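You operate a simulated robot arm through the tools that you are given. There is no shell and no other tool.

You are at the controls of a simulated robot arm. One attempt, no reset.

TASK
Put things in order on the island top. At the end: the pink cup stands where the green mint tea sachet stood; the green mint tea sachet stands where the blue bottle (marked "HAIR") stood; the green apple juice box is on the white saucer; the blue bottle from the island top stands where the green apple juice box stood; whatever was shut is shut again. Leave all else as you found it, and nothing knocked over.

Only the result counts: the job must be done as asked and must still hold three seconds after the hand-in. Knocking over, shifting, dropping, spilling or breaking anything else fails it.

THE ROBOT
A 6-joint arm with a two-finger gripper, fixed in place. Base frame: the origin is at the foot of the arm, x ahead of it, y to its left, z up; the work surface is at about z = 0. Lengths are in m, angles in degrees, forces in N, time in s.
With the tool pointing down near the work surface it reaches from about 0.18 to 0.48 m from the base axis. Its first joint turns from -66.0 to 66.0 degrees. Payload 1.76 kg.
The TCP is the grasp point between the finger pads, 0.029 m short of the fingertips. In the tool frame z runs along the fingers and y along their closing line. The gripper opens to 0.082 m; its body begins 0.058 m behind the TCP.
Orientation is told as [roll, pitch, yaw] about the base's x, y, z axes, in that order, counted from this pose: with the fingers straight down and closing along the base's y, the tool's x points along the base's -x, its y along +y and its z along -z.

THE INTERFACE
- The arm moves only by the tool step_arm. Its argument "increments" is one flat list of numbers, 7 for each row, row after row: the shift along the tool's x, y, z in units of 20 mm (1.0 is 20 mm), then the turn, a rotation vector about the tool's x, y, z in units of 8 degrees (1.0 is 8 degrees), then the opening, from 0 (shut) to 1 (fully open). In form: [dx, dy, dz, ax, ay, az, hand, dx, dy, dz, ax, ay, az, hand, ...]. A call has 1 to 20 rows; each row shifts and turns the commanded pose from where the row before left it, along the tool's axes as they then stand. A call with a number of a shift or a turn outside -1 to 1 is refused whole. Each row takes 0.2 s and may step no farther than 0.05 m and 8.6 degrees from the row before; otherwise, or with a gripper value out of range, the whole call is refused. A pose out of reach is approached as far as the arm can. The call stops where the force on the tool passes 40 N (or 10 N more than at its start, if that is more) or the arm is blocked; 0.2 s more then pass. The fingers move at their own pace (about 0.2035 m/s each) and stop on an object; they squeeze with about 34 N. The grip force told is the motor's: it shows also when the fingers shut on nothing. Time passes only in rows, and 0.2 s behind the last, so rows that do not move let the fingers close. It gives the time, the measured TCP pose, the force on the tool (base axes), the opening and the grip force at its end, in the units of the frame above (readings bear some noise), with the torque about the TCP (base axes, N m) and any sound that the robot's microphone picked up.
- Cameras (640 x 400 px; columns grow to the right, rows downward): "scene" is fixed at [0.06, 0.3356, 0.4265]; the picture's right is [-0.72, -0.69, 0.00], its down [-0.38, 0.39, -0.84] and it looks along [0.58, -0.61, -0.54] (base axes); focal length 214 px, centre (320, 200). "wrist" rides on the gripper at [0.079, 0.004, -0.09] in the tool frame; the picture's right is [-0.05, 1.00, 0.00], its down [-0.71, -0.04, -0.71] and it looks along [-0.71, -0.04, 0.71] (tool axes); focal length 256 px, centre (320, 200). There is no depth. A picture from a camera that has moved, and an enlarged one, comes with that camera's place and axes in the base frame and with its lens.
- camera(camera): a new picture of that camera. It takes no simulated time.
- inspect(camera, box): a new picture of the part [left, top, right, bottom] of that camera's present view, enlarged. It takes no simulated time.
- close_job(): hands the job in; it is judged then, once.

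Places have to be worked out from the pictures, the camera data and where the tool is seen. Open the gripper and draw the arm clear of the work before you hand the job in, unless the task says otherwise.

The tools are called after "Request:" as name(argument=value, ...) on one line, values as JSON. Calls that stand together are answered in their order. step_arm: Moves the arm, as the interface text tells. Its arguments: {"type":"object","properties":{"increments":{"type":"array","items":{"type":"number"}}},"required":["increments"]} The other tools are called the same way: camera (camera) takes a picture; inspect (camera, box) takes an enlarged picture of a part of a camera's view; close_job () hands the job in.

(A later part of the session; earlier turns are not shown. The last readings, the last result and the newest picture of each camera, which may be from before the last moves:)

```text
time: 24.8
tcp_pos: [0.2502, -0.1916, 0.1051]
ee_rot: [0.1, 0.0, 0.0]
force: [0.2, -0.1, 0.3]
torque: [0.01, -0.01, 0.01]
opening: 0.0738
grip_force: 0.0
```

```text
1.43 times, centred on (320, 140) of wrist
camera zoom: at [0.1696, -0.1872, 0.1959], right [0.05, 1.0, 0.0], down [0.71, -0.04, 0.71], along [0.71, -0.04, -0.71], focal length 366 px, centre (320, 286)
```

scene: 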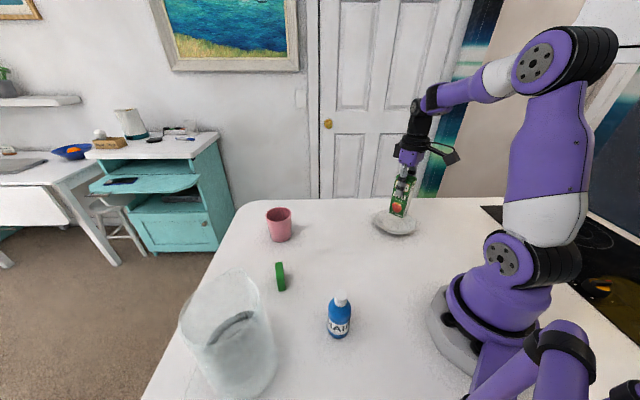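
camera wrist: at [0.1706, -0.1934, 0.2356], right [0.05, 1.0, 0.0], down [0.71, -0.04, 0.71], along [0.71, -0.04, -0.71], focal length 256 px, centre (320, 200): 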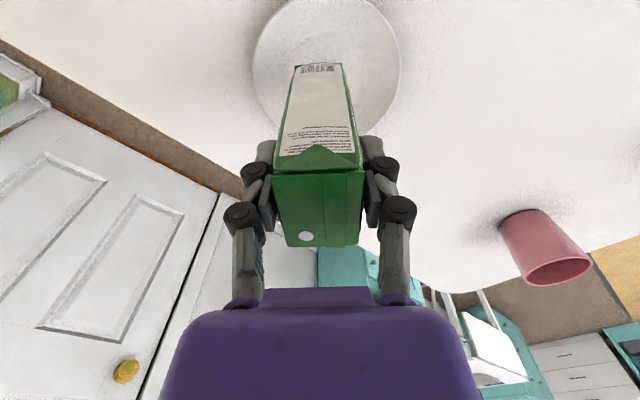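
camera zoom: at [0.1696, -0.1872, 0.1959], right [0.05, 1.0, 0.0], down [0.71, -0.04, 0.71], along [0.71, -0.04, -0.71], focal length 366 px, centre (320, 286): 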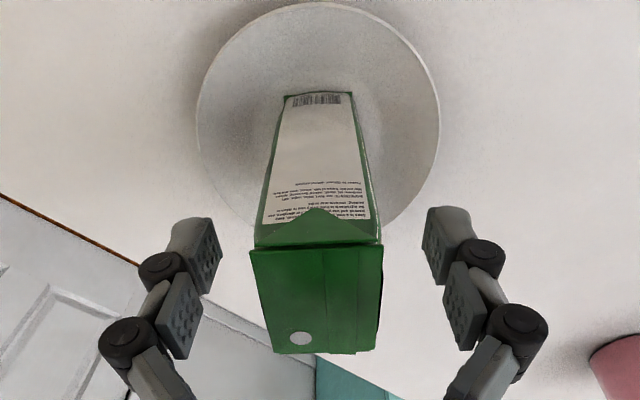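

The box stands on the saucer with the fingers clear. I retreat straight up and check it again.

Request:
step_arm(increments=[0, 0, -0.4, 0, 0, 0, 0.9, 0, 0, -0.8, 0, 0, 0, 0.9, 0, 0, -1, 0, 0, 0, 0.9, 0, 0, -1, 0, 0, 0, 0.9, 0, 0, -1, 0, 0, 0, 0.9, 0, 0, -1, 0, 0, 0, 0.9, 0, 0, -0.8, 0, 0, 0, 0.9, 0, 0, 0, 0, 0, 0, 1])

Request:
camera(camera="scene")

Request:
inspect(camera="scene", box=[350, 160, 440, 250])

Request:
camera(camera="wrist")

```text
time: 26.6
tcp_pos: [0.2494, -0.193, 0.2264]
ee_rot: [-0.1, 0.0, 0.0]
force: [0.8, -0.8, -0.8]
torque: [-0.04, -0.03, 0.01]
opening: 0.0817
grip_force: 0.1
```

```text
taken
```

scene: 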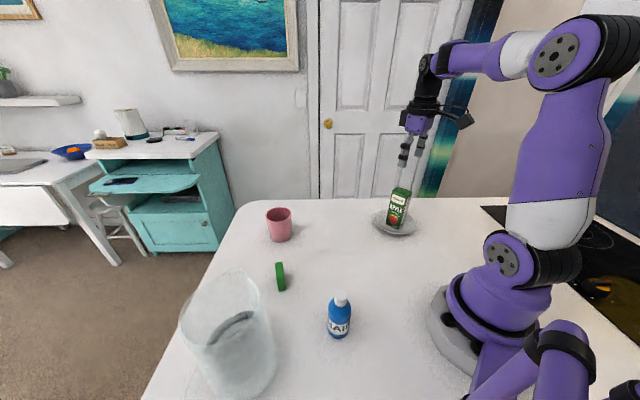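

```text
4.44 times, centred on (395, 205) of scene
camera zoom: at [0.06, 0.3356, 0.4265], right [-0.72, -0.69, 0.0], down [-0.38, 0.39, -0.84], along [0.58, -0.61, -0.54], focal length 953 px, centre (-13, 178)
```

zoom: 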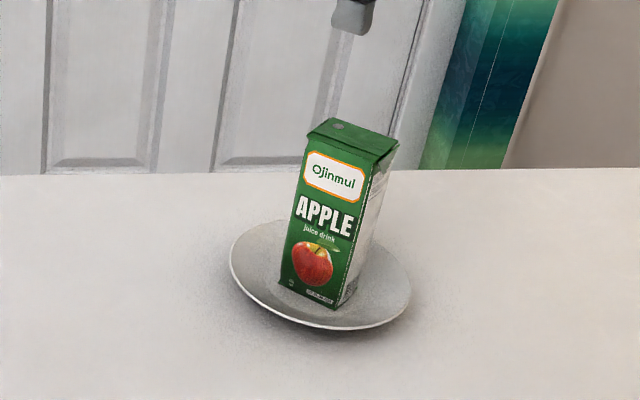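

```text
taken
camera wrist: at [0.1694, -0.1878, 0.3163], right [0.05, 1.0, 0.0], down [0.71, -0.04, 0.71], along [0.71, -0.04, -0.71], focal length 256 px, centre (320, 200)
```

wrist: 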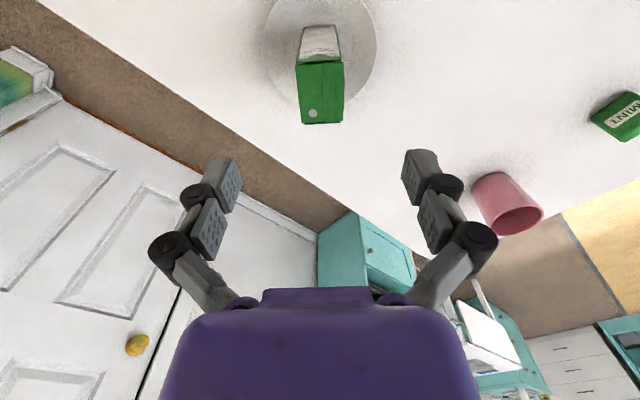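

The juice box stands upright on the saucer (its edges match the vertical vanishing point). Next is the blue bottle: I travel high to above (0.18, 0.158).

Request:
step_arm(increments=[0.193, 0.975, -0.083, 0, 0, 0, 1, 0.193, 0.975, -0.083, 0, 0, 0, 1, 0.193, 0.975, -0.083, 0, 0, 0, 1, 0.193, 0.975, -0.083, 0, 0, 0, 1, 0.193, 0.975, -0.083, 0, 0, 0, 1, 0.193, 0.975, -0.083, 0, 0, 0, 1, 0.193, 0.975, -0.083, 0, 0, 0, 1, 0.193, 0.975, -0.083, 0, 0, 0, 1, 0.193, 0.975, -0.083, 0, 0, 0, 1, 0.193, 0.975, -0.083, 0, 0, 0, 1, 0.193, 0.975, -0.083, 0, 0, 0, 1, 0.193, 0.975, -0.083, 0, 0, 0, 1, 0.193, 0.975, -0.083, 0, 0, 0, 1, 0.193, 0.975, -0.083, 0, 0, 0, 1, 0.193, 0.975, -0.083, 0, 0, 0, 1, 0.193, 0.975, -0.083, 0, 0, 0, 1, 0.193, 0.975, -0.083, 0, 0, 0, 1, 0.193, 0.975, -0.083, 0, 0, 0, 1, 0, 0, 0, 0, 0, 0, 1])

Request:
camera(camera="wrist")

Request:
camera(camera="scene")

```text
time: 30.6
tcp_pos: [0.1777, 0.1596, 0.2574]
ee_rot: [0.0, 0.0, 0.1]
force: [-0.7, -0.4, 0.8]
torque: [0.0, 0.0, 0.01]
opening: 0.0819
grip_force: 0.1
```

```text
taken
camera wrist: at [0.0983, 0.1636, 0.348], right [0.05, 1.0, 0.0], down [0.71, -0.04, 0.71], along [0.71, -0.04, -0.71], focal length 256 px, centre (320, 200)
```

wrist: 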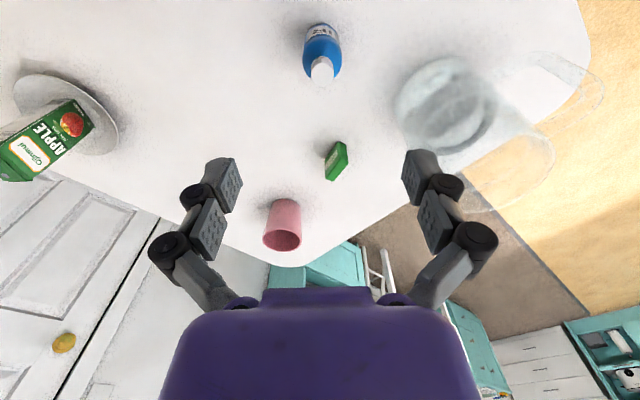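

```text
taken
```

scene: 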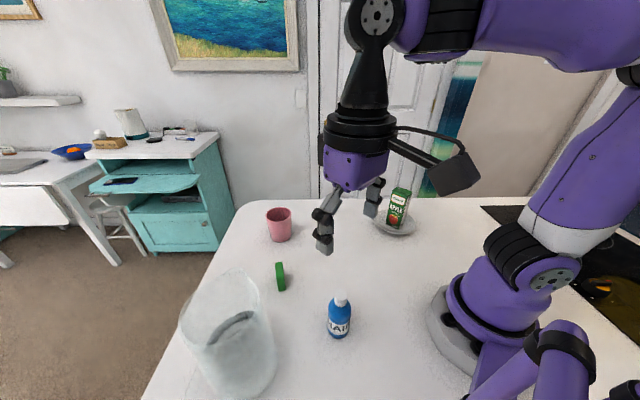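

I zoom on the bottle from this wrist pose to fix its axis, and on the cup and sachet as well for later.

Request:
inspect(camera="wrist", box=[280, 10, 370, 95])

Request:
inspect(camera="wrist", box=[250, 185, 320, 260])

Request:
inspect(camera="wrist", box=[310, 130, 360, 190])

```text
4.71 times, centred on (325, 52) of wrist
camera zoom: at [0.0983, 0.1636, 0.348], right [0.05, 1.0, 0.0], down [0.71, -0.04, 0.71], along [0.71, -0.04, -0.71], focal length 1205 px, centre (296, 894)
```

zoom: 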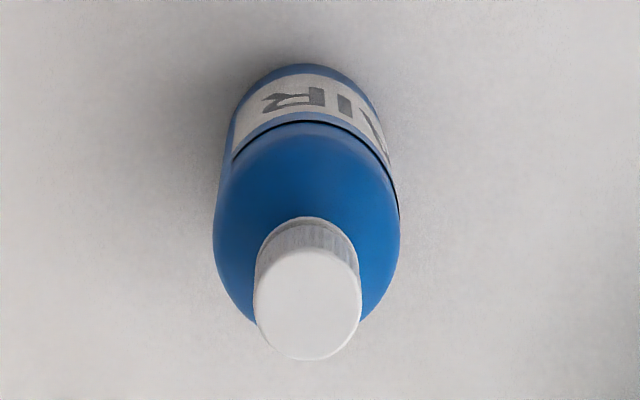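

```text
5.33 times, centred on (285, 222) of wrist
camera zoom: at [0.0983, 0.1636, 0.348], right [0.05, 1.0, 0.0], down [0.71, -0.04, 0.71], along [0.71, -0.04, -0.71], focal length 1365 px, centre (507, 80)
```

zoom: 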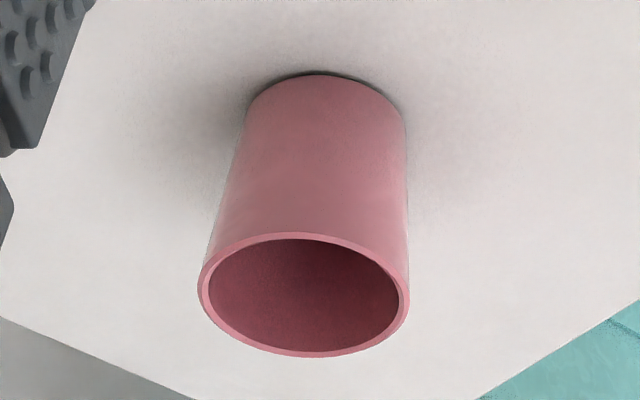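

```text
6.67 times, centred on (335, 160) of wrist
camera zoom: at [0.0983, 0.1636, 0.348], right [0.05, 1.0, 0.0], down [0.71, -0.04, 0.71], along [0.71, -0.04, -0.71], focal length 1707 px, centre (220, 467)
```

zoom: 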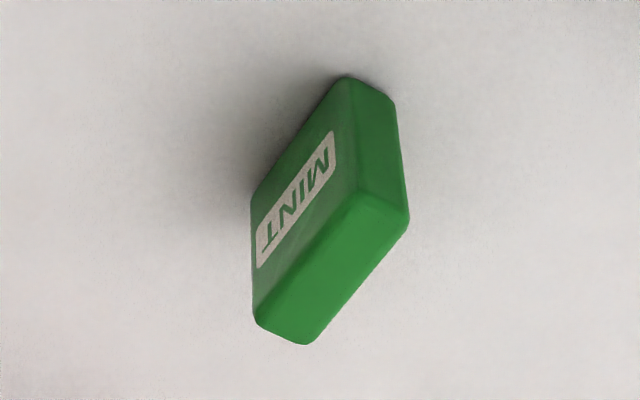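

Refined: bottle axis about (0.181, 0.160), top at z≈0.105, body about 39 mm across. I descend partway with a small x correction and re-check centring.

Request:
step_arm(increments=[-0.08, 0.01, 0.8, 0, 0, 0, 1, -0.08, 0.01, 0.9, 0, 0, 0, 1, 0, 0, 0.95, 0, 0, 0, 1, 0, 0, 0.95, 0, 0, 0, 1, 0, 0, 0.95, 0, 0, 0, 1, 0, 0, 0.95, 0, 0, 0, 1, 0, 0, 0.7, 0, 0, 0, 1, 0, 0, 0, 0, 0, 0, 1])

Request:
camera(camera="wrist")

Request:
camera(camera="scene")

```text
time: 32.4
tcp_pos: [0.183, 0.1593, 0.1324]
ee_rot: [0.0, 0.0, 0.1]
force: [0.1, -0.9, -1.1]
torque: [0.0, 0.03, -0.01]
opening: 0.0819
grip_force: 0.0
```

```text
taken
camera wrist: at [0.102, 0.164, 0.2227], right [0.05, 1.0, 0.0], down [0.71, -0.04, 0.71], along [0.71, -0.04, -0.71], focal length 256 px, centre (320, 200)
```

wrist: 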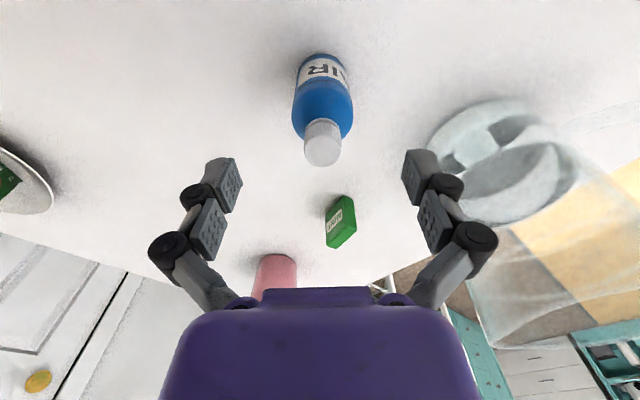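

```text
taken
```

scene: 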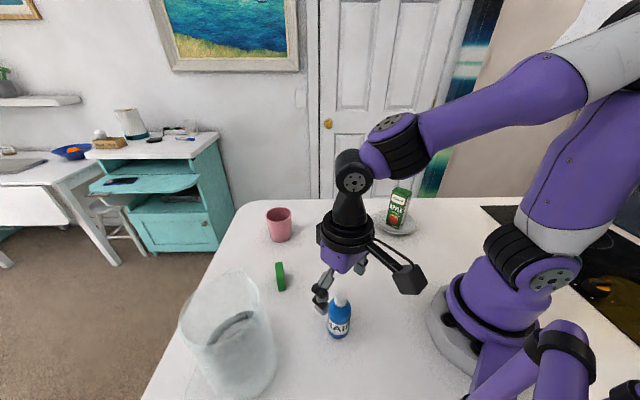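

The bottle is centred between the fingers to within about a millimetre. I go down the rest of the way to z≈0.055.

Request:
step_arm(increments=[0.04, 0.05, 0.8, 0, 0, 0, 1, 0, 0, 0.9, 0, 0, 0, 1, 0, 0, 0.9, 0, 0, 0, 1, 0, 0, 0.7, 0, 0, 0, 1, 0, 0, 0.55, 0, 0, 0, 1, 0, 0, 0, 0, 0, 0, 1])

Request:
camera(camera="wrist")

Request:
inspect(camera="scene", box=[280, 220, 430, 350])

```text
time: 33.8
tcp_pos: [0.1815, 0.1597, 0.0547]
ee_rot: [-0.1, 0.0, 0.1]
force: [-0.5, -0.6, 0.5]
torque: [-0.02, 0.0, -0.02]
opening: 0.0821
grip_force: 0.1
```

```text
taken
camera wrist: at [0.101, 0.1652, 0.1448], right [0.05, 1.0, 0.0], down [0.71, -0.04, 0.71], along [0.71, -0.04, -0.71], focal length 256 px, centre (320, 200)
```

wrist: 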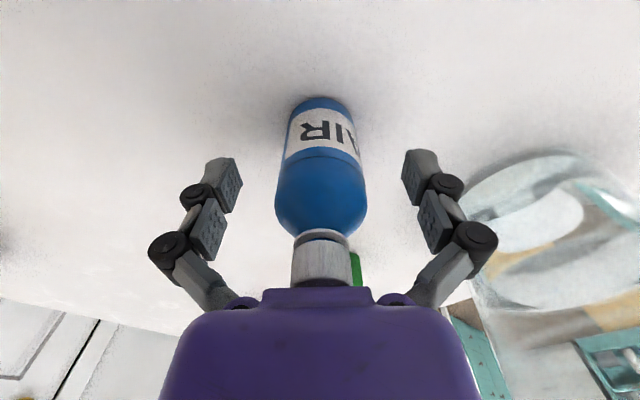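

```text
3.08 times, centred on (355, 285) of scene
camera zoom: at [0.06, 0.3356, 0.4265], right [-0.72, -0.69, 0.0], down [-0.38, 0.39, -0.84], along [0.58, -0.61, -0.54], focal length 660 px, centre (212, -62)
```

zoom: 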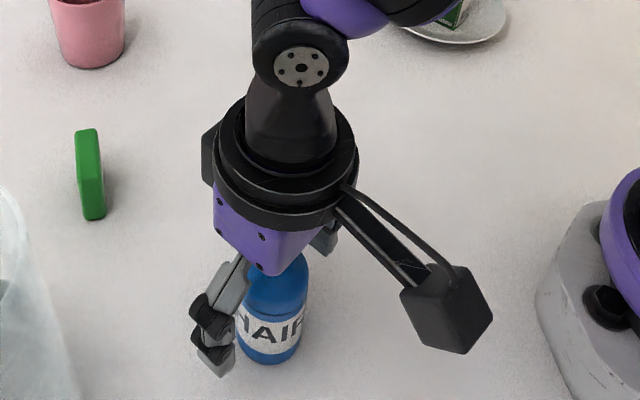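

The bottle stands between the fingers with the cap just below the palm and no contact force. I close the gripper, then ease up a few millimetres and check the hold.

Request:
step_arm(increments=[0, 0, 0, 0, 0, 0, 0, 0, 0, 0, 0, 0, 0, 0, 0, 0, 0, 0, 0, 0, 0])

Request:
camera(camera="wrist")

```text
time: 34.6
tcp_pos: [0.1819, 0.1598, 0.0559]
ee_rot: [0.1, 0.0, 0.0]
force: [2.3, -0.2, 10.0]
torque: [0.15, -0.09, -0.05]
opening: 0.0385
grip_force: 33.7
```

```text
taken
camera wrist: at [0.1013, 0.1654, 0.1451], right [0.05, 1.0, 0.0], down [0.71, -0.04, 0.71], along [0.71, -0.04, -0.71], focal length 256 px, centre (320, 200)
```

wrist: 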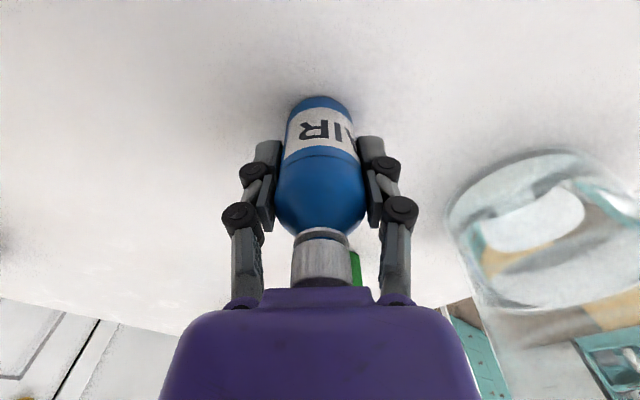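

Gripped at 38.5 mm. I lift 8 mm and hold to check for slip.

Request:
step_arm(increments=[0, 0, -0.15, 0, 0, 0, 0, 0, 0, -0.25, 0, 0, 0, 0, 0, 0, 0, 0, 0, 0, 0, 0, 0, 0, 0, 0, 0, 0])

Request:
inspect(camera="wrist", box=[220, 60, 420, 300])

Request:
inspect(camera="scene", box=[280, 220, 430, 350])

```text
time: 35.6
tcp_pos: [0.1812, 0.1585, 0.0619]
ee_rot: [-0.1, 0.0, 0.1]
force: [-0.1, 0.3, -1.3]
torque: [-0.02, 0.01, 0.01]
opening: 0.0384
grip_force: 34.3
```

```text
1.67 times, centred on (320, 180) of wrist
camera zoom: at [0.1009, 0.1643, 0.1532], right [0.05, 1.0, 0.0], down [0.71, -0.04, 0.71], along [0.71, -0.04, -0.71], focal length 427 px, centre (320, 233)
```

zoom: 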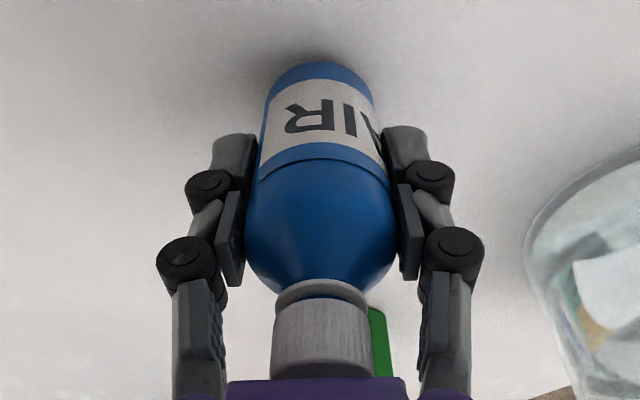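

```text
3.08 times, centred on (355, 285) of scene
camera zoom: at [0.06, 0.3356, 0.4265], right [-0.72, -0.69, 0.0], down [-0.38, 0.39, -0.84], along [0.58, -0.61, -0.54], focal length 660 px, centre (212, -62)
```

zoom: 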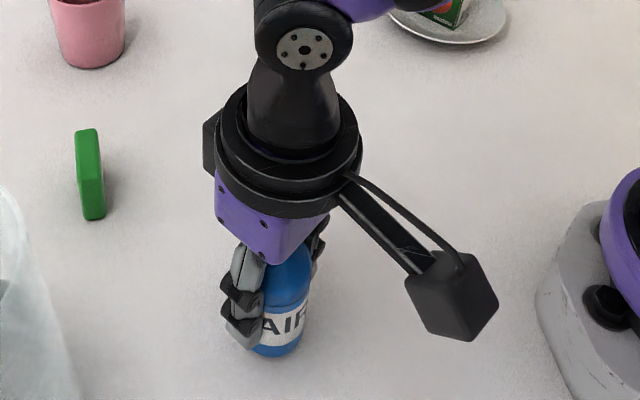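

The bottle is held securely, clear of the table. I raise it and carry it to above the juice box's original spot at (0.337, 0.0625).

Request:
step_arm(increments=[0, 0, -0.4, 0, 0, 0, 0, 0, 0, -0.8, 0, 0, 0, 0, 0, 0, -0.8, 0, 0, 0, 0, 0, 0, -0.6, 0, 0, 0, 0, -0.3, -0.1875, 0, 0, 0, 0, 0, -0.6, -0.375, 0, 0, 0, 0, 0, -0.9, -0.5625, 0, 0, 0, 0, 0, -0.95, -0.594, 0, 0, 0, 0, 0, -0.95, -0.594, 0, 0, 0, 0, 0, -0.95, -0.594, 0, 0, 0, 0, 0, -0.95, -0.594, 0, 0, 0, 0, 0, -0.9, -0.5625, 0, 0, 0, 0, 0, -0.7, -0.4375, 0, 0, 0, 0, 0, -0.4, -0.25, 0, 0, 0, 0, 0, -0.2, -0.125, 0, 0, 0, 0, 0, 0, 0, 0, 0, 0, 0, 0])

Request:
camera(camera="scene")

Request:
camera(camera="wrist")

```text
time: 39.0
tcp_pos: [0.3395, 0.0632, 0.1132]
ee_rot: [0.0, 0.1, 0.0]
force: [0.4, -0.2, -1.2]
torque: [-0.01, 0.01, 0.0]
opening: 0.0387
grip_force: 35.0
```

```text
taken
```

scene: 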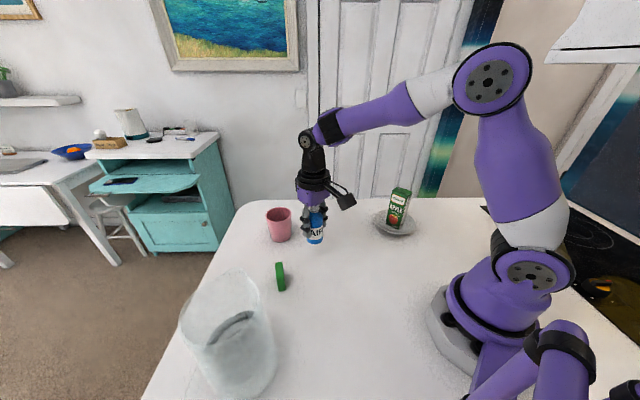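

```text
taken
camera wrist: at [0.259, 0.0688, 0.2048], right [0.05, 1.0, 0.0], down [0.71, -0.04, 0.71], along [0.71, -0.04, -0.71], focal length 256 px, centre (320, 200)
```

wrist: 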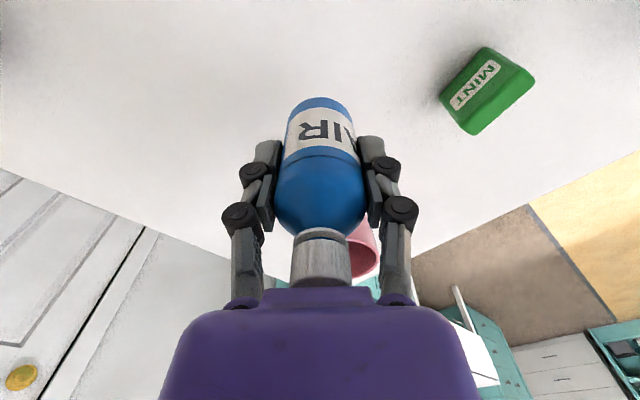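

The bottle hangs at about (0.338, 0.063), right over the target. I lower it to a few millimetres above the surface.

Request:
step_arm(increments=[0.05, -0.02, 0.4, 0, 0, 0, 0, 0, 0, 0.7, 0, 0, 0, 0, 0, 0, 0.7, 0, 0, 0, 0, 0, 0, 0.5, 0, 0, 0, 0, 0, 0, 0.3, 0, 0, 0, 0, 0, 0, 0, 0, 0, 0, 0])

Request:
inspect(camera="scene", box=[270, 180, 370, 270])

```text
time: 40.4
tcp_pos: [0.3372, 0.0613, 0.063]
ee_rot: [0.0, 0.0, 0.0]
force: [0.4, -0.4, -0.3]
torque: [-0.02, -0.03, 0.04]
opening: 0.0389
grip_force: 33.7
```

```text
4.44 times, centred on (320, 225) of scene
camera zoom: at [0.06, 0.3356, 0.4265], right [-0.72, -0.69, 0.0], down [-0.38, 0.39, -0.84], along [0.58, -0.61, -0.54], focal length 953 px, centre (320, 89)
```

zoom: 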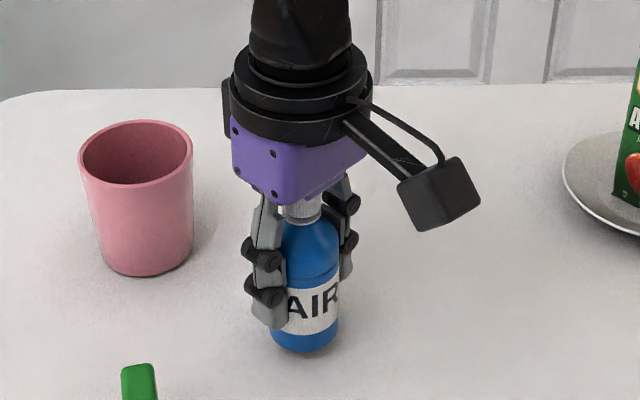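

Bottle bottom is estimated about 5–7 mm above the surface. I lower 4 mm and then in 2 mm steps, watching the force.

Request:
step_arm(increments=[0, 0, 0.1, 0, 0, 0, 0, 0, 0, 0.1, 0, 0, 0, 0, 0, 0, 0, 0, 0, 0, 0])

```text
time: 41.2
tcp_pos: [0.3369, 0.0616, 0.0593]
ee_rot: [0.0, 0.1, 0.2]
force: [0.1, 0.6, -0.8]
torque: [-0.01, 0.01, 0.03]
opening: 0.0386
grip_force: 34.1
```

No contact yet; I lower 2 mm more.

Request:
step_arm(increments=[0, 0, 0.1, 0, 0, 0, 0, 0, 0, 0, 0, 0, 0, 0])

```text
time: 41.8
tcp_pos: [0.3359, 0.0619, 0.0558]
ee_rot: [-0.1, 0.0, 0.2]
force: [0.1, -0.4, -1.1]
torque: [0.02, 0.01, -0.03]
opening: 0.0385
grip_force: 34.8
```

Still hanging freely; another 1.5 mm.

Request:
step_arm(increments=[0, 0, 0.08, 0, 0, 0, 0, 0, 0, 0, 0, 0, 0, 0])

```text
time: 42.4
tcp_pos: [0.3353, 0.0613, 0.0545]
ee_rot: [0.0, 0.0, -0.1]
force: [-1.2, -0.2, -0.6]
torque: [0.02, -0.03, 0.01]
opening: 0.0388
grip_force: 33.9
```

Still no clear contact; I look at the base of the bottle before going further.

Request:
inspect(camera="scene", box=[290, 215, 345, 270])

Request:
step_arm(increments=[0, 0, 0.08, 0, 0, 0, 0, 0, 0, 0, 0, 0, 0, 0])

```text
7.27 times, centred on (318, 242) of scene
camera zoom: at [0.06, 0.3356, 0.4265], right [-0.72, -0.69, 0.0], down [-0.38, 0.39, -0.84], along [0.58, -0.61, -0.54], focal length 1560 px, centre (338, -109)
```

zoom: 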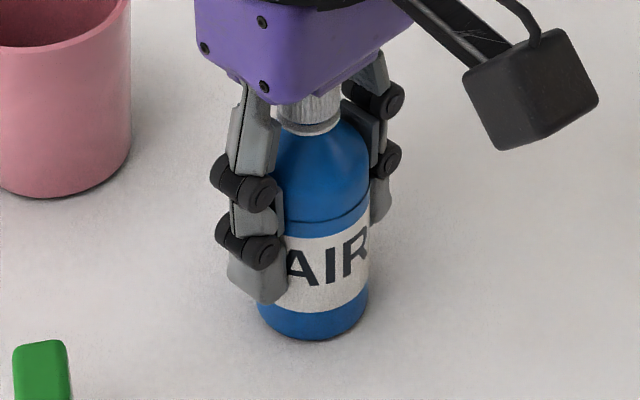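

```text
time: 43.0
tcp_pos: [0.336, 0.0623, 0.0538]
ee_rot: [0.1, 0.0, 0.0]
force: [-7.9, 1.2, 22.4]
torque: [0.02, 0.41, 0.01]
opening: 0.0384
grip_force: 33.9
```

The bottle has touched down (22 N). I ease up about 1.2 mm to remove the preload, then open the fingers in steps.

Request:
step_arm(increments=[0, 0, -0.06, 0, 0, 0, 0, 0, 0, 0, 0, 0, 0, 0, 0, 0, 0, 0, 0, 0, 0.5, 0, 0, 0, 0, 0, 0, 0.55, 0, 0, 0, 0, 0, 0, 0.7, 0, 0, 0, 0, 0, 0, 1, 0, 0, 0, 0, 0, 0, 1])

Request:
inspect(camera="scene", box=[280, 190, 360, 270])

Request:
camera(camera="wrist")

```text
time: 44.6
tcp_pos: [0.3372, 0.0631, 0.0551]
ee_rot: [0.0, 0.0, 0.1]
force: [0.3, 0.8, -0.1]
torque: [-0.01, -0.01, 0.0]
opening: 0.0821
grip_force: 0.0
```

```text
5.00 times, centred on (320, 230) of scene
camera zoom: at [0.06, 0.3356, 0.4265], right [-0.72, -0.69, 0.0], down [-0.38, 0.39, -0.84], along [0.58, -0.61, -0.54], focal length 1072 px, centre (320, 50)
```

zoom: 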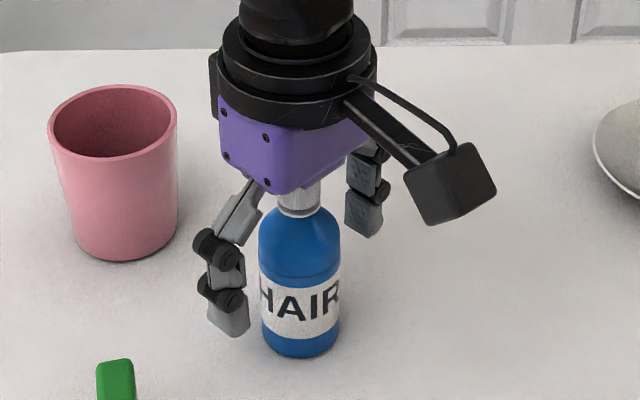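

```text
taken
camera wrist: at [0.257, 0.0674, 0.1462], right [0.05, 1.0, 0.0], down [0.71, -0.04, 0.71], along [0.71, -0.04, -0.71], focal length 256 px, centre (320, 200)
```

wrist: 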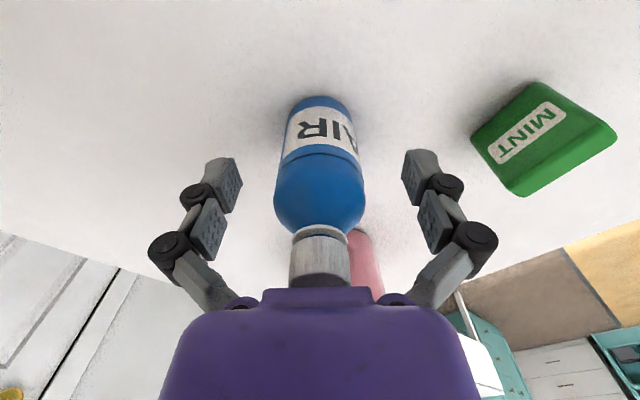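

The bottle stands upright on the juice box's old spot. I retreat up and go above the sachet at (0.338, 0.175), turning to yaw -34° so the fingers close on its thin side. I also tilt 16° about the closing line so the camera housing stays clear of the pitcher.

Request:
step_arm(increments=[0, 0, -0.4, 0, 0, 0, 1, 0, 0, -0.8, 0, 0, 0, 1, 0, 0, -1, 0, 0, 0, 1, 0, 0, -1, 0, 0, 0, 1, 0, 0, -1, 0, 0, 0, 1, 0, 0, -1, 0, 0, 0, 1, 0, 0, -1, 0, 0, 0, 1, 0, 0, -0.8, 0, 0, 0, 1, -0.01, 0.6, 0, 0, 0, 0, 1, -0.01, 1, 0, 0, 0, 0, 1, -0.01, 1, 0, 0, 0, 0, 1, -0.01, 1, 0, 0, 0, 0, 1, -0.01, 1, 0, 0, 0, 0, 1, -0.01, 1, 0, 0, 0, 0, 1, 0, 0, 0, 0, 0, 0, 1])

Request:
step_arm(increments=[0, 0, 0, 0, 0, 0.85, 1, 0, 0, 0, 0, 0, 0.85, 1, 0, 0, 0, 0, 0, 0.85, 1, 0, 0, 0, 0, 0, 0.85, 1, 0, 0, 0, 0, 0, 0.85, 1, 0, 0, 0, 0, 0.7, 0, 1, 0, 0, 0, 0, 0.7, 0, 1, 0, 0, 0, 0, 0.6, 0, 1, 0, 0, 0, 0, 0, 0, 1])

Request:
camera(camera="scene")

Request:
camera(camera="wrist")

```text
time: 47.8
tcp_pos: [0.3401, 0.1742, 0.1922]
ee_rot: [0.0, 0.1, -0.1]
force: [-0.5, 0.6, 0.8]
torque: [0.0, -0.02, 0.0]
opening: 0.0819
grip_force: 0.1
```

```text
time: 49.8
tcp_pos: [0.3553, 0.158, 0.1906]
ee_rot: [-3.3, 2.4, -34.0]
force: [-1.2, -0.2, 0.2]
torque: [0.01, -0.01, 0.0]
opening: 0.082
grip_force: 0.1
out of reach, approached as far as the arm can: row 6, 7, 8
```

```text
taken
```

scene: 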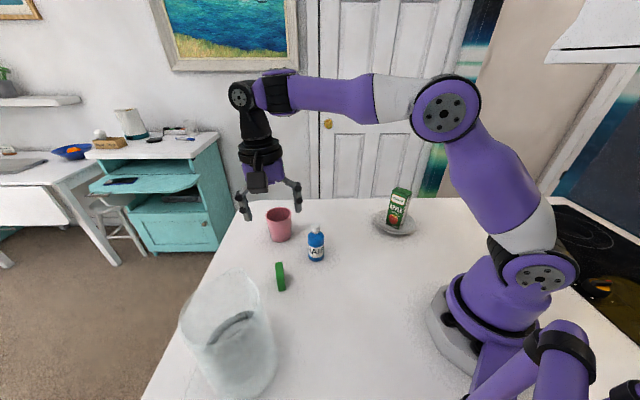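

```text
taken
camera wrist: at [0.2973, 0.2086, 0.2849], right [0.6, 0.8, -0.06], down [0.61, -0.41, 0.68], along [0.52, -0.44, -0.73], focal length 256 px, centre (320, 200)
```

wrist: 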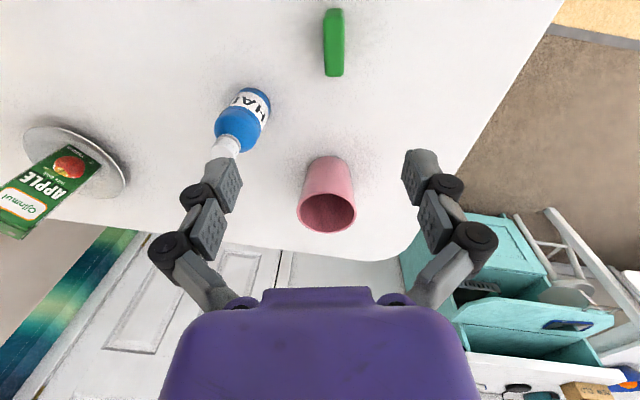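

The 16° outward tilt is out of reach here, so I undo it. Instead I try the opposite yaw, +146°, which keeps the same closing line and puts the camera housing on the side away from the pitcher. I turn in stages at this safe height.

Request:
step_arm(increments=[0, 0, 0, 0, -0.6, 0, 1, 0, 0, 0, 0, -0.7, 0, 1, 0, 0, 0, 0, -0.7, 0, 1, 0, 0, 0, 0, 0, -0.85, 1, 0, 0, 0, 0, 0, -0.85, 1, 0, 0, 0, 0, 0, -0.85, 1, 0, 0, 0, 0, 0, -0.85, 1, 0, 0, 0, 0, 0, -0.85, 1, 0, 0, 0, 0, 0, 0, 1])

```text
time: 51.8
tcp_pos: [0.3596, 0.1629, 0.1874]
ee_rot: [-7.9, -7.4, 1.1]
force: [-0.6, -0.3, 0.3]
torque: [0.03, -0.03, 0.03]
opening: 0.0818
grip_force: 0.1
out of reach, approached as far as the arm can: row 1, 2
```

The out-of-reach rows left the command clipped, so the tool now sits at roll -7.9°, pitch -7.4°. I rotate it back to vertical in two small rows and check the pose.

Request:
step_arm(increments=[0, 0, 0, -0.5, 0.46, 0.07, 1, 0, 0, 0, -0.49, 0.465, 0.07, 1, 0, 0, 0, 0, 0, 0, 1])

```text
time: 52.6
tcp_pos: [0.3587, 0.1643, 0.1879]
ee_rot: [0.2, 0.1, -0.6]
force: [0.4, -0.3, -0.3]
torque: [0.01, 0.01, 0.0]
opening: 0.0823
grip_force: 0.0
```

Vertical again. I move back over the sachet and begin the turn toward +146° in steps.

Request:
step_arm(increments=[0.52, 0.27, 0, 0, 0, 0, 1, 0.52, 0.27, 0, 0, 0, 0, 1, 0, 0, 0, 0, 0, -0.9, 1, 0, 0, 0, 0, 0, -0.9, 1, 0, 0, 0, 0, 0, -0.9, 1, 0, 0, 0, 0, 0, -0.9, 1, 0, 0, 0, 0, 0, -0.9, 1, 0, 0, 0, 0, 0, -0.9, 1, 0, 0, 0, 0, 0, -0.9, 1, 0, 0, 0, 0, 0, -0.9, 1, 0, 0, 0, 0, 0, -0.9, 1, 0, 0, 0, 0, 0, -0.9, 1, 0, 0, 0, 0, 0, 0, 1])

```text
time: 55.4
tcp_pos: [0.3396, 0.1763, 0.1885]
ee_rot: [0.0, -0.3, 71.5]
force: [0.2, 0.0, -0.1]
torque: [0.03, -0.01, 0.03]
opening: 0.0821
grip_force: 0.1
```

Yaw reads 71.5° with no trouble; I continue to about 145.8°.

Request:
step_arm(increments=[0, 0, 0, 0, 0, -0.844, 1, 0, 0, 0, 0, 0, -0.844, 1, 0, 0, 0, 0, 0, -0.844, 1, 0, 0, 0, 0, 0, -0.844, 1, 0, 0, 0, 0, 0, -0.844, 1, 0, 0, 0, 0, 0, -0.844, 1, 0, 0, 0, 0, 0, -0.844, 1, 0, 0, 0, 0, 0, -0.844, 1, 0, 0, 0, 0, 0, -0.844, 1, 0, 0, 0, 0, 0, -0.844, 1, 0, 0, 0, 0, 0, -0.844, 1, 0, 0, 0, 0, 0, 0, 1])

Request:
camera(camera="wrist")

Request:
camera(camera="scene")

```text
time: 58.0
tcp_pos: [0.3401, 0.1751, 0.1875]
ee_rot: [-0.3, -0.1, 145.8]
force: [-0.2, 0.5, 0.3]
torque: [-0.01, 0.01, -0.01]
opening: 0.0818
grip_force: 0.1
```

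```text
taken
camera wrist: at [0.4025, 0.1276, 0.2784], right [-0.61, -0.8, 0.0], down [-0.56, 0.43, 0.71], along [-0.56, 0.43, -0.71], focal length 256 px, centre (320, 200)
```

wrist: 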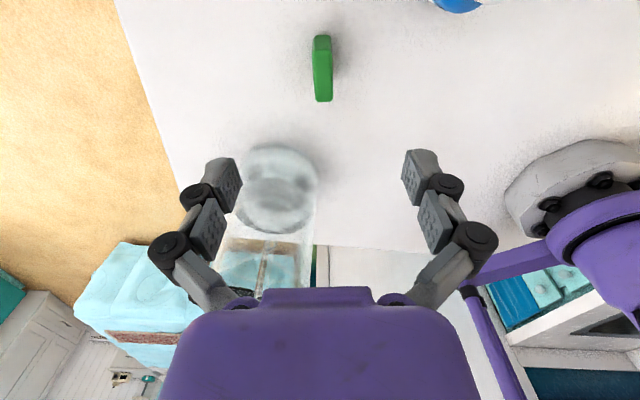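

```text
taken
```

scene: 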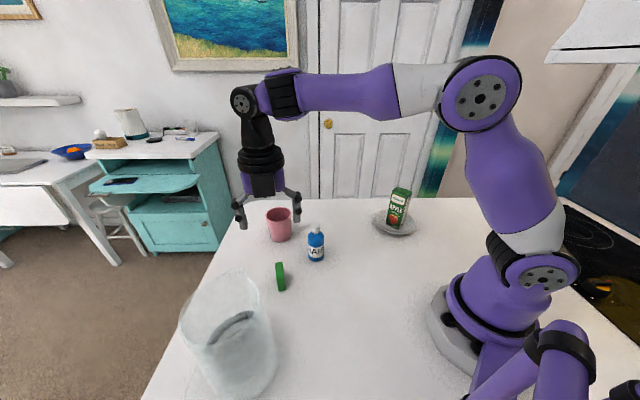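

Yaw +145.8° works and the camera is on the safe side. I zoom in on the sachet to check alignment.

Request:
inspect(camera="wrist", box=[280, 20, 370, 115])

```text
4.21 times, centred on (325, 68) of wrist
camera zoom: at [0.4025, 0.1276, 0.2784], right [-0.61, -0.8, 0.0], down [-0.56, 0.43, 0.71], along [-0.56, 0.43, -0.71], focal length 1078 px, centre (299, 758)
```

zoom: 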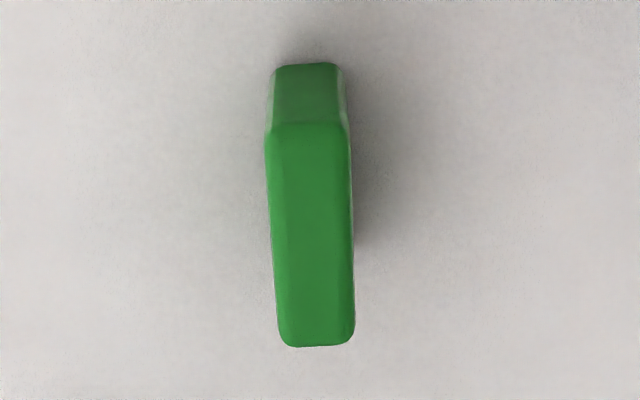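

The sachet's long axis matches the gripper (145.7° vs 145.8°) and its centre is about (0.3365, 0.175). I apply a 2–3 mm correction and descend partway, then check.

Request:
step_arm(increments=[-0.125, 0.1, 0.7, 0, 0, 0, 1, 0, 0, 0.9, 0, 0, 0, 1, 0, 0, 0.9, 0, 0, 0, 1, 0, 0, 0.9, 0, 0, 0, 1, 0, 0, 0.9, 0, 0, 0, 1, 0, 0, 0.9, 0, 0, 0, 1, 0, 0, 0, 0, 0, 0, 1])

Request:
camera(camera="wrist")

Request:
camera(camera="scene")

```text
time: 59.6
tcp_pos: [0.3359, 0.1759, 0.0829]
ee_rot: [-0.2, -0.2, 145.7]
force: [0.0, 0.1, -0.7]
torque: [0.02, 0.02, -0.02]
opening: 0.082
grip_force: 0.1
```

```text
taken
camera wrist: at [0.398, 0.1277, 0.1744], right [-0.61, -0.79, 0.0], down [-0.56, 0.43, 0.71], along [-0.56, 0.43, -0.71], focal length 256 px, centre (320, 200)
```

wrist: 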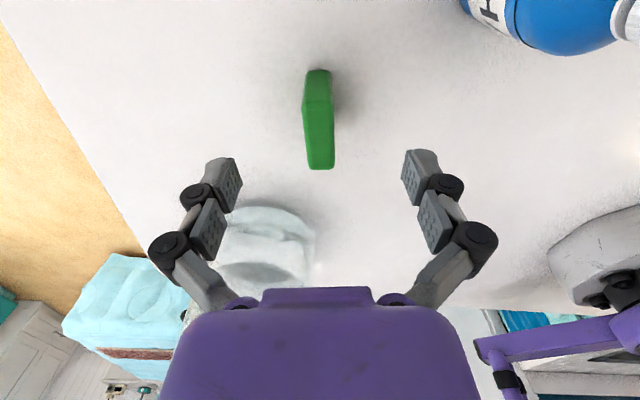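

```text
taken
```

scene: 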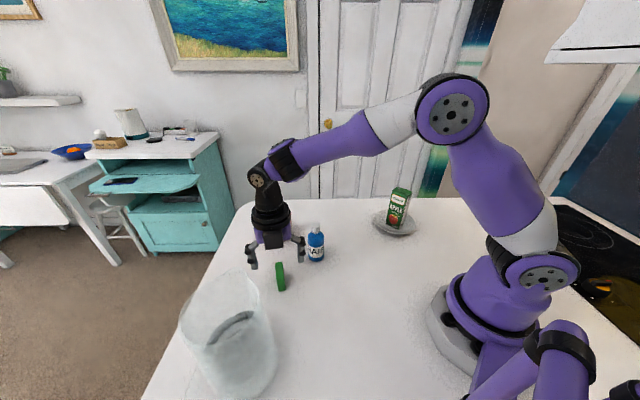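

The sachet is centred between the fingers. I descend the last 46 mm to z≈0.037.

Request:
step_arm(increments=[0, 0, 0.7, 0, 0, 0, 1, 0, 0, 0.7, 0, 0, 0, 1, 0, 0, 0.5, 0, 0, 0, 1, 0, 0, 0.4, 0, 0, 0, 1, 0, 0, 0, 0, 0, 0, 1])

Request:
camera(camera="wrist")

Request:
inspect(camera="scene", box=[230, 220, 340, 310])

```text
time: 60.8
tcp_pos: [0.3357, 0.1761, 0.0382]
ee_rot: [-0.2, -0.2, 145.6]
force: [-0.3, 0.5, 0.4]
torque: [-0.01, 0.01, -0.02]
opening: 0.0823
grip_force: 0.0
```

```text
taken
camera wrist: at [0.3986, 0.129, 0.129], right [-0.61, -0.79, 0.0], down [-0.56, 0.43, 0.71], along [-0.56, 0.43, -0.71], focal length 256 px, centre (320, 200)
```

wrist: 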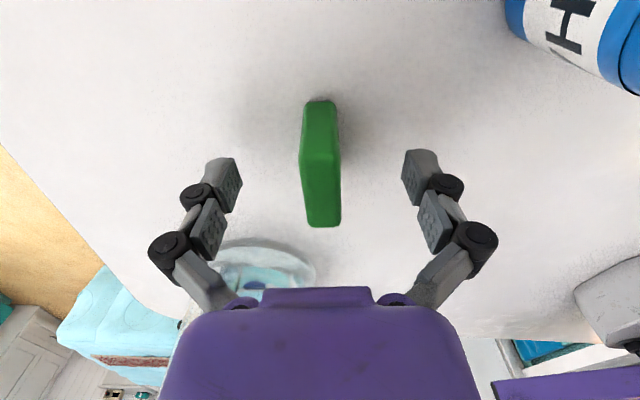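

```text
4.44 times, centred on (285, 265) of scene
camera zoom: at [0.06, 0.3356, 0.4265], right [-0.72, -0.69, 0.0], down [-0.38, 0.39, -0.84], along [0.58, -0.61, -0.54], focal length 953 px, centre (476, -89)
```

zoom: 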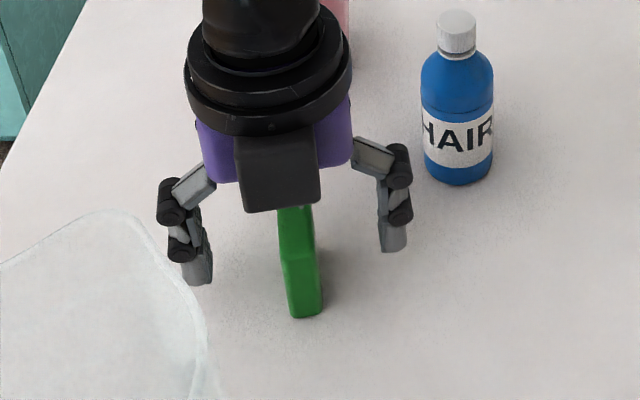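

Well centred. I close on the sachet, then lift 8 mm and check.

Request:
step_arm(increments=[0, 0, 0, 0, 0, 0, 0, 0, 0, 0, 0, 0, 0, 0, 0, 0, 0, 0, 0, 0, 0])

Request:
camera(camera="wrist")

```text
time: 61.6
tcp_pos: [0.336, 0.1773, 0.039]
ee_rot: [-0.3, 0.1, 145.7]
force: [0.6, 0.4, 8.8]
torque: [-0.04, -0.03, 0.0]
opening: 0.0143
grip_force: 33.8
```

```text
taken
camera wrist: at [0.3988, 0.129, 0.1295], right [-0.61, -0.79, -0.01], down [-0.56, 0.43, 0.71], along [-0.56, 0.43, -0.71], focal length 256 px, centre (320, 200)
```

wrist: 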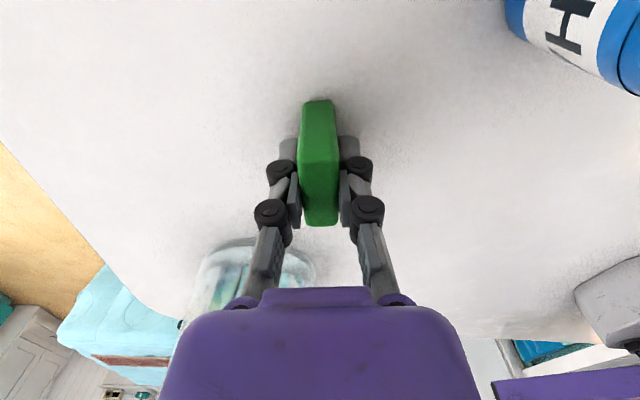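

Gripped at 14.3 mm. I lift it 10 mm and verify the hold.

Request:
step_arm(increments=[0, 0, -0.2, 0, 0, 0, 0, 0, 0, -0.3, 0, 0, 0, 0, 0, 0, 0, 0, 0, 0, 0, 0, 0, 0, 0, 0, 0, 0])

Request:
inspect(camera="wrist", box=[240, 70, 400, 260])

Request:
inspect(camera="scene", box=[230, 220, 340, 310])

```text
time: 62.6
tcp_pos: [0.3365, 0.1752, 0.0476]
ee_rot: [-0.3, -0.1, 145.8]
force: [-0.3, -0.7, -0.7]
torque: [0.01, 0.0, 0.0]
opening: 0.0146
grip_force: 34.1
```

```text
2.11 times, centred on (320, 165) of wrist
camera zoom: at [0.3988, 0.1275, 0.139], right [-0.61, -0.79, 0.0], down [-0.56, 0.43, 0.71], along [-0.56, 0.43, -0.71], focal length 539 px, centre (320, 274)
```

zoom: 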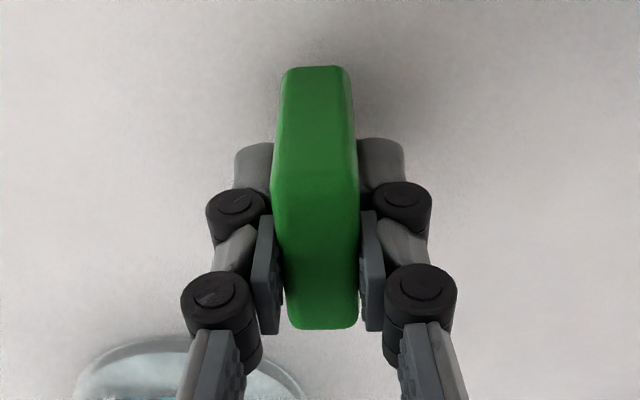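

```text
4.44 times, centred on (285, 265) of scene
camera zoom: at [0.06, 0.3356, 0.4265], right [-0.72, -0.69, 0.0], down [-0.38, 0.39, -0.84], along [0.58, -0.61, -0.54], focal length 953 px, centre (476, -89)
```

zoom: 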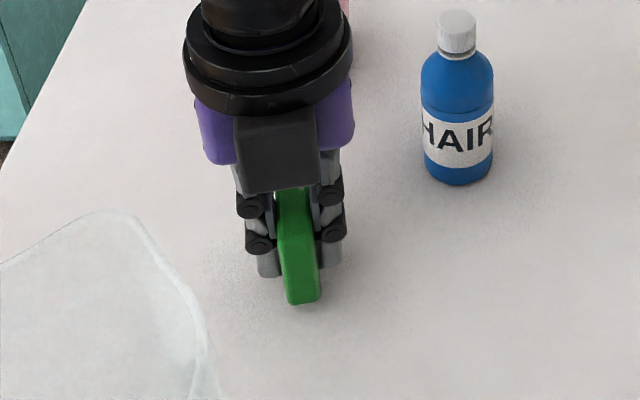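

The sachet is held firmly. I raise it and carry it, curving away from the pitcher, to above the bottle's old spot (0.181, 0.160).

Request:
step_arm(increments=[0, 0, -0.5, 0, 0, 0, 0, 0, 0, -0.8, 0, 0, 0, 0, 0, 0, -0.8, 0, 0, 0, 0, 0, 0, -0.8, 0, 0, 0, 0, 0, 0, -0.6, 0, 0, 0, 0, -0.435, 0.721, 0, 0, 0, 0, 0, -0.435, 0.721, 0, 0, 0, 0, 0, -0.435, 0.721, 0, 0, 0, 0, 0, -0.435, 0.721, 0, 0, 0, 0, 0, -0.435, 0.721, 0, 0, 0, 0, 0, -0.766, 0.279, 0, 0, 0, 0, 0, -0.766, 0.279, 0, 0, 0, 0, 0, -0.766, 0.279, 0, 0, 0, 0, 0, -0.766, 0.279, 0, 0, 0, 0, 0, -0.766, 0.279, 0, 0, 0, 0, 0, 0, 0, 0, 0, 0, 0, 0])

Request:
camera(camera="scene")

Request:
camera(camera="wrist")

```text
time: 66.0
tcp_pos: [0.1796, 0.1616, 0.1179]
ee_rot: [-0.3, -0.1, 145.7]
force: [0.4, -0.5, 0.0]
torque: [-0.05, -0.01, -0.01]
opening: 0.0144
grip_force: 33.8
```

```text
taken
```

scene: 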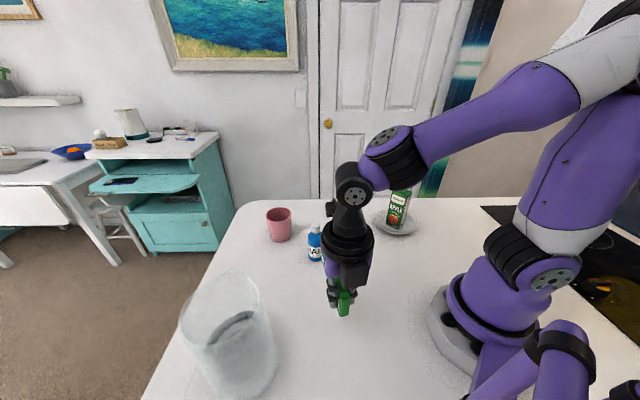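

```text
taken
camera wrist: at [0.2416, 0.114, 0.2087], right [-0.61, -0.79, 0.0], down [-0.56, 0.43, 0.71], along [-0.56, 0.43, -0.71], focal length 256 px, centre (320, 200)
```

wrist: 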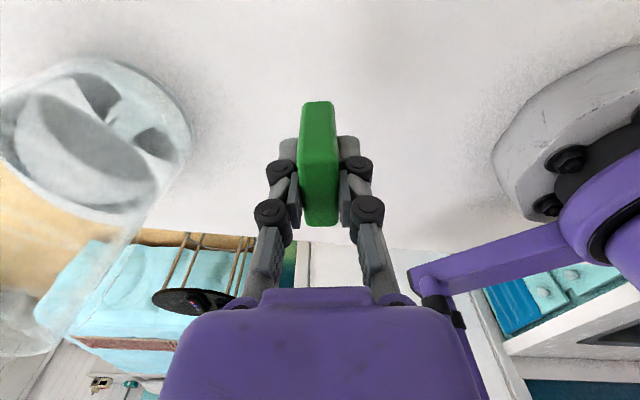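

I'm at (0.179, 0.1615); I nudge 2 mm toward the target and lower to just above the surface.

Request:
step_arm(increments=[0.12, 0, 0.4, 0, 0, 0, 0, 0, 0, 0.8, 0, 0, 0, 0, 0, 0, 0.8, 0, 0, 0, 0, 0, 0, 0.8, 0, 0, 0, 0, 0, 0, 0.6, 0, 0, 0, 0, 0, 0, 0.3, 0, 0, 0, 0, 0, 0, 0, 0, 0, 0, 0])

Request:
inspect(camera="scene", box=[290, 260, 400, 350])

```text
time: 67.6
tcp_pos: [0.1825, 0.1608, 0.0455]
ee_rot: [-0.2, -0.1, 145.7]
force: [-0.8, 0.0, 1.1]
torque: [0.01, -0.01, -0.01]
opening: 0.0145
grip_force: 34.2
```

```text
4.44 times, centred on (345, 305) of scene
camera zoom: at [0.06, 0.3356, 0.4265], right [-0.72, -0.69, 0.0], down [-0.38, 0.39, -0.84], along [0.58, -0.61, -0.54], focal length 953 px, centre (209, -267)
```

zoom: 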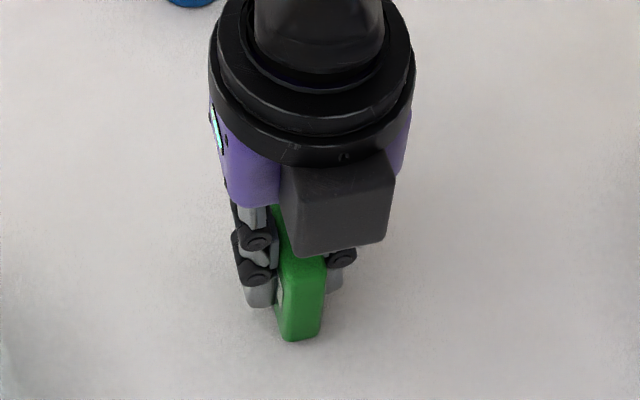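

The sachet bottom should be about 6 mm up. I lower 4 mm, then continue in small steps.

Request:
step_arm(increments=[0, 0, 0.1, 0, 0, 0, 0, 0, 0, 0.1, 0, 0, 0, 0, 0, 0, 0, 0, 0, 0, 0])

```text
time: 68.4
tcp_pos: [0.1827, 0.1602, 0.0406]
ee_rot: [-0.2, -0.1, 145.7]
force: [0.1, 0.2, 0.1]
torque: [-0.01, -0.01, 0.02]
opening: 0.0146
grip_force: 33.7
```

No contact yet; 1.5 mm more.

Request:
step_arm(increments=[0, 0, 0.07, 0, 0, 0, 0, 0, 0, 0, 0, 0, 0, 0])

```text
time: 69.0
tcp_pos: [0.1836, 0.1592, 0.0383]
ee_rot: [-0.3, -0.1, 145.7]
force: [-1.8, -0.3, 8.4]
torque: [-0.02, 0.06, 0.04]
opening: 0.0143
grip_force: 33.7
```

The sachet is on the surface (8 N). I ease off half a millimetre and open the fingers in steps.

Request:
step_arm(increments=[0, 0, -0.025, 0, 0, 0, 0, 0, 0, 0, 0, 0, 0, 0.22, 0, 0, 0, 0, 0, 0, 0.28, 0, 0, 0, 0, 0, 0, 0.45, 0, 0, 0, 0, 0, 0, 0.75, 0, 0, 0, 0, 0, 0, 1, 0, 0, 0, 0, 0, 0, 1])

Request:
camera(camera="wrist")

Request:
inspect(camera="scene", box=[290, 260, 400, 350])

```text
time: 70.6
tcp_pos: [0.1822, 0.1584, 0.0392]
ee_rot: [-0.2, -0.1, 145.7]
force: [-0.3, -0.2, -0.7]
torque: [-0.02, 0.0, 0.02]
opening: 0.082
grip_force: 0.0
```

```text
taken
camera wrist: at [0.2451, 0.1113, 0.1301], right [-0.61, -0.79, 0.0], down [-0.56, 0.43, 0.71], along [-0.56, 0.43, -0.71], focal length 256 px, centre (320, 200)
```

wrist: 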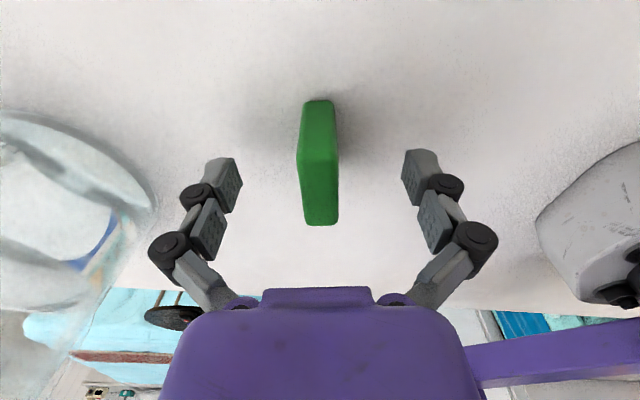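

```text
4.44 times, centred on (345, 305) of scene
camera zoom: at [0.06, 0.3356, 0.4265], right [-0.72, -0.69, 0.0], down [-0.38, 0.39, -0.84], along [0.58, -0.61, -0.54], focal length 953 px, centre (209, -267)
```

zoom: 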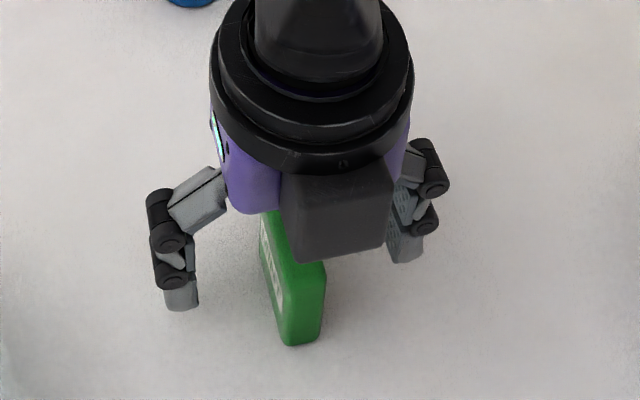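

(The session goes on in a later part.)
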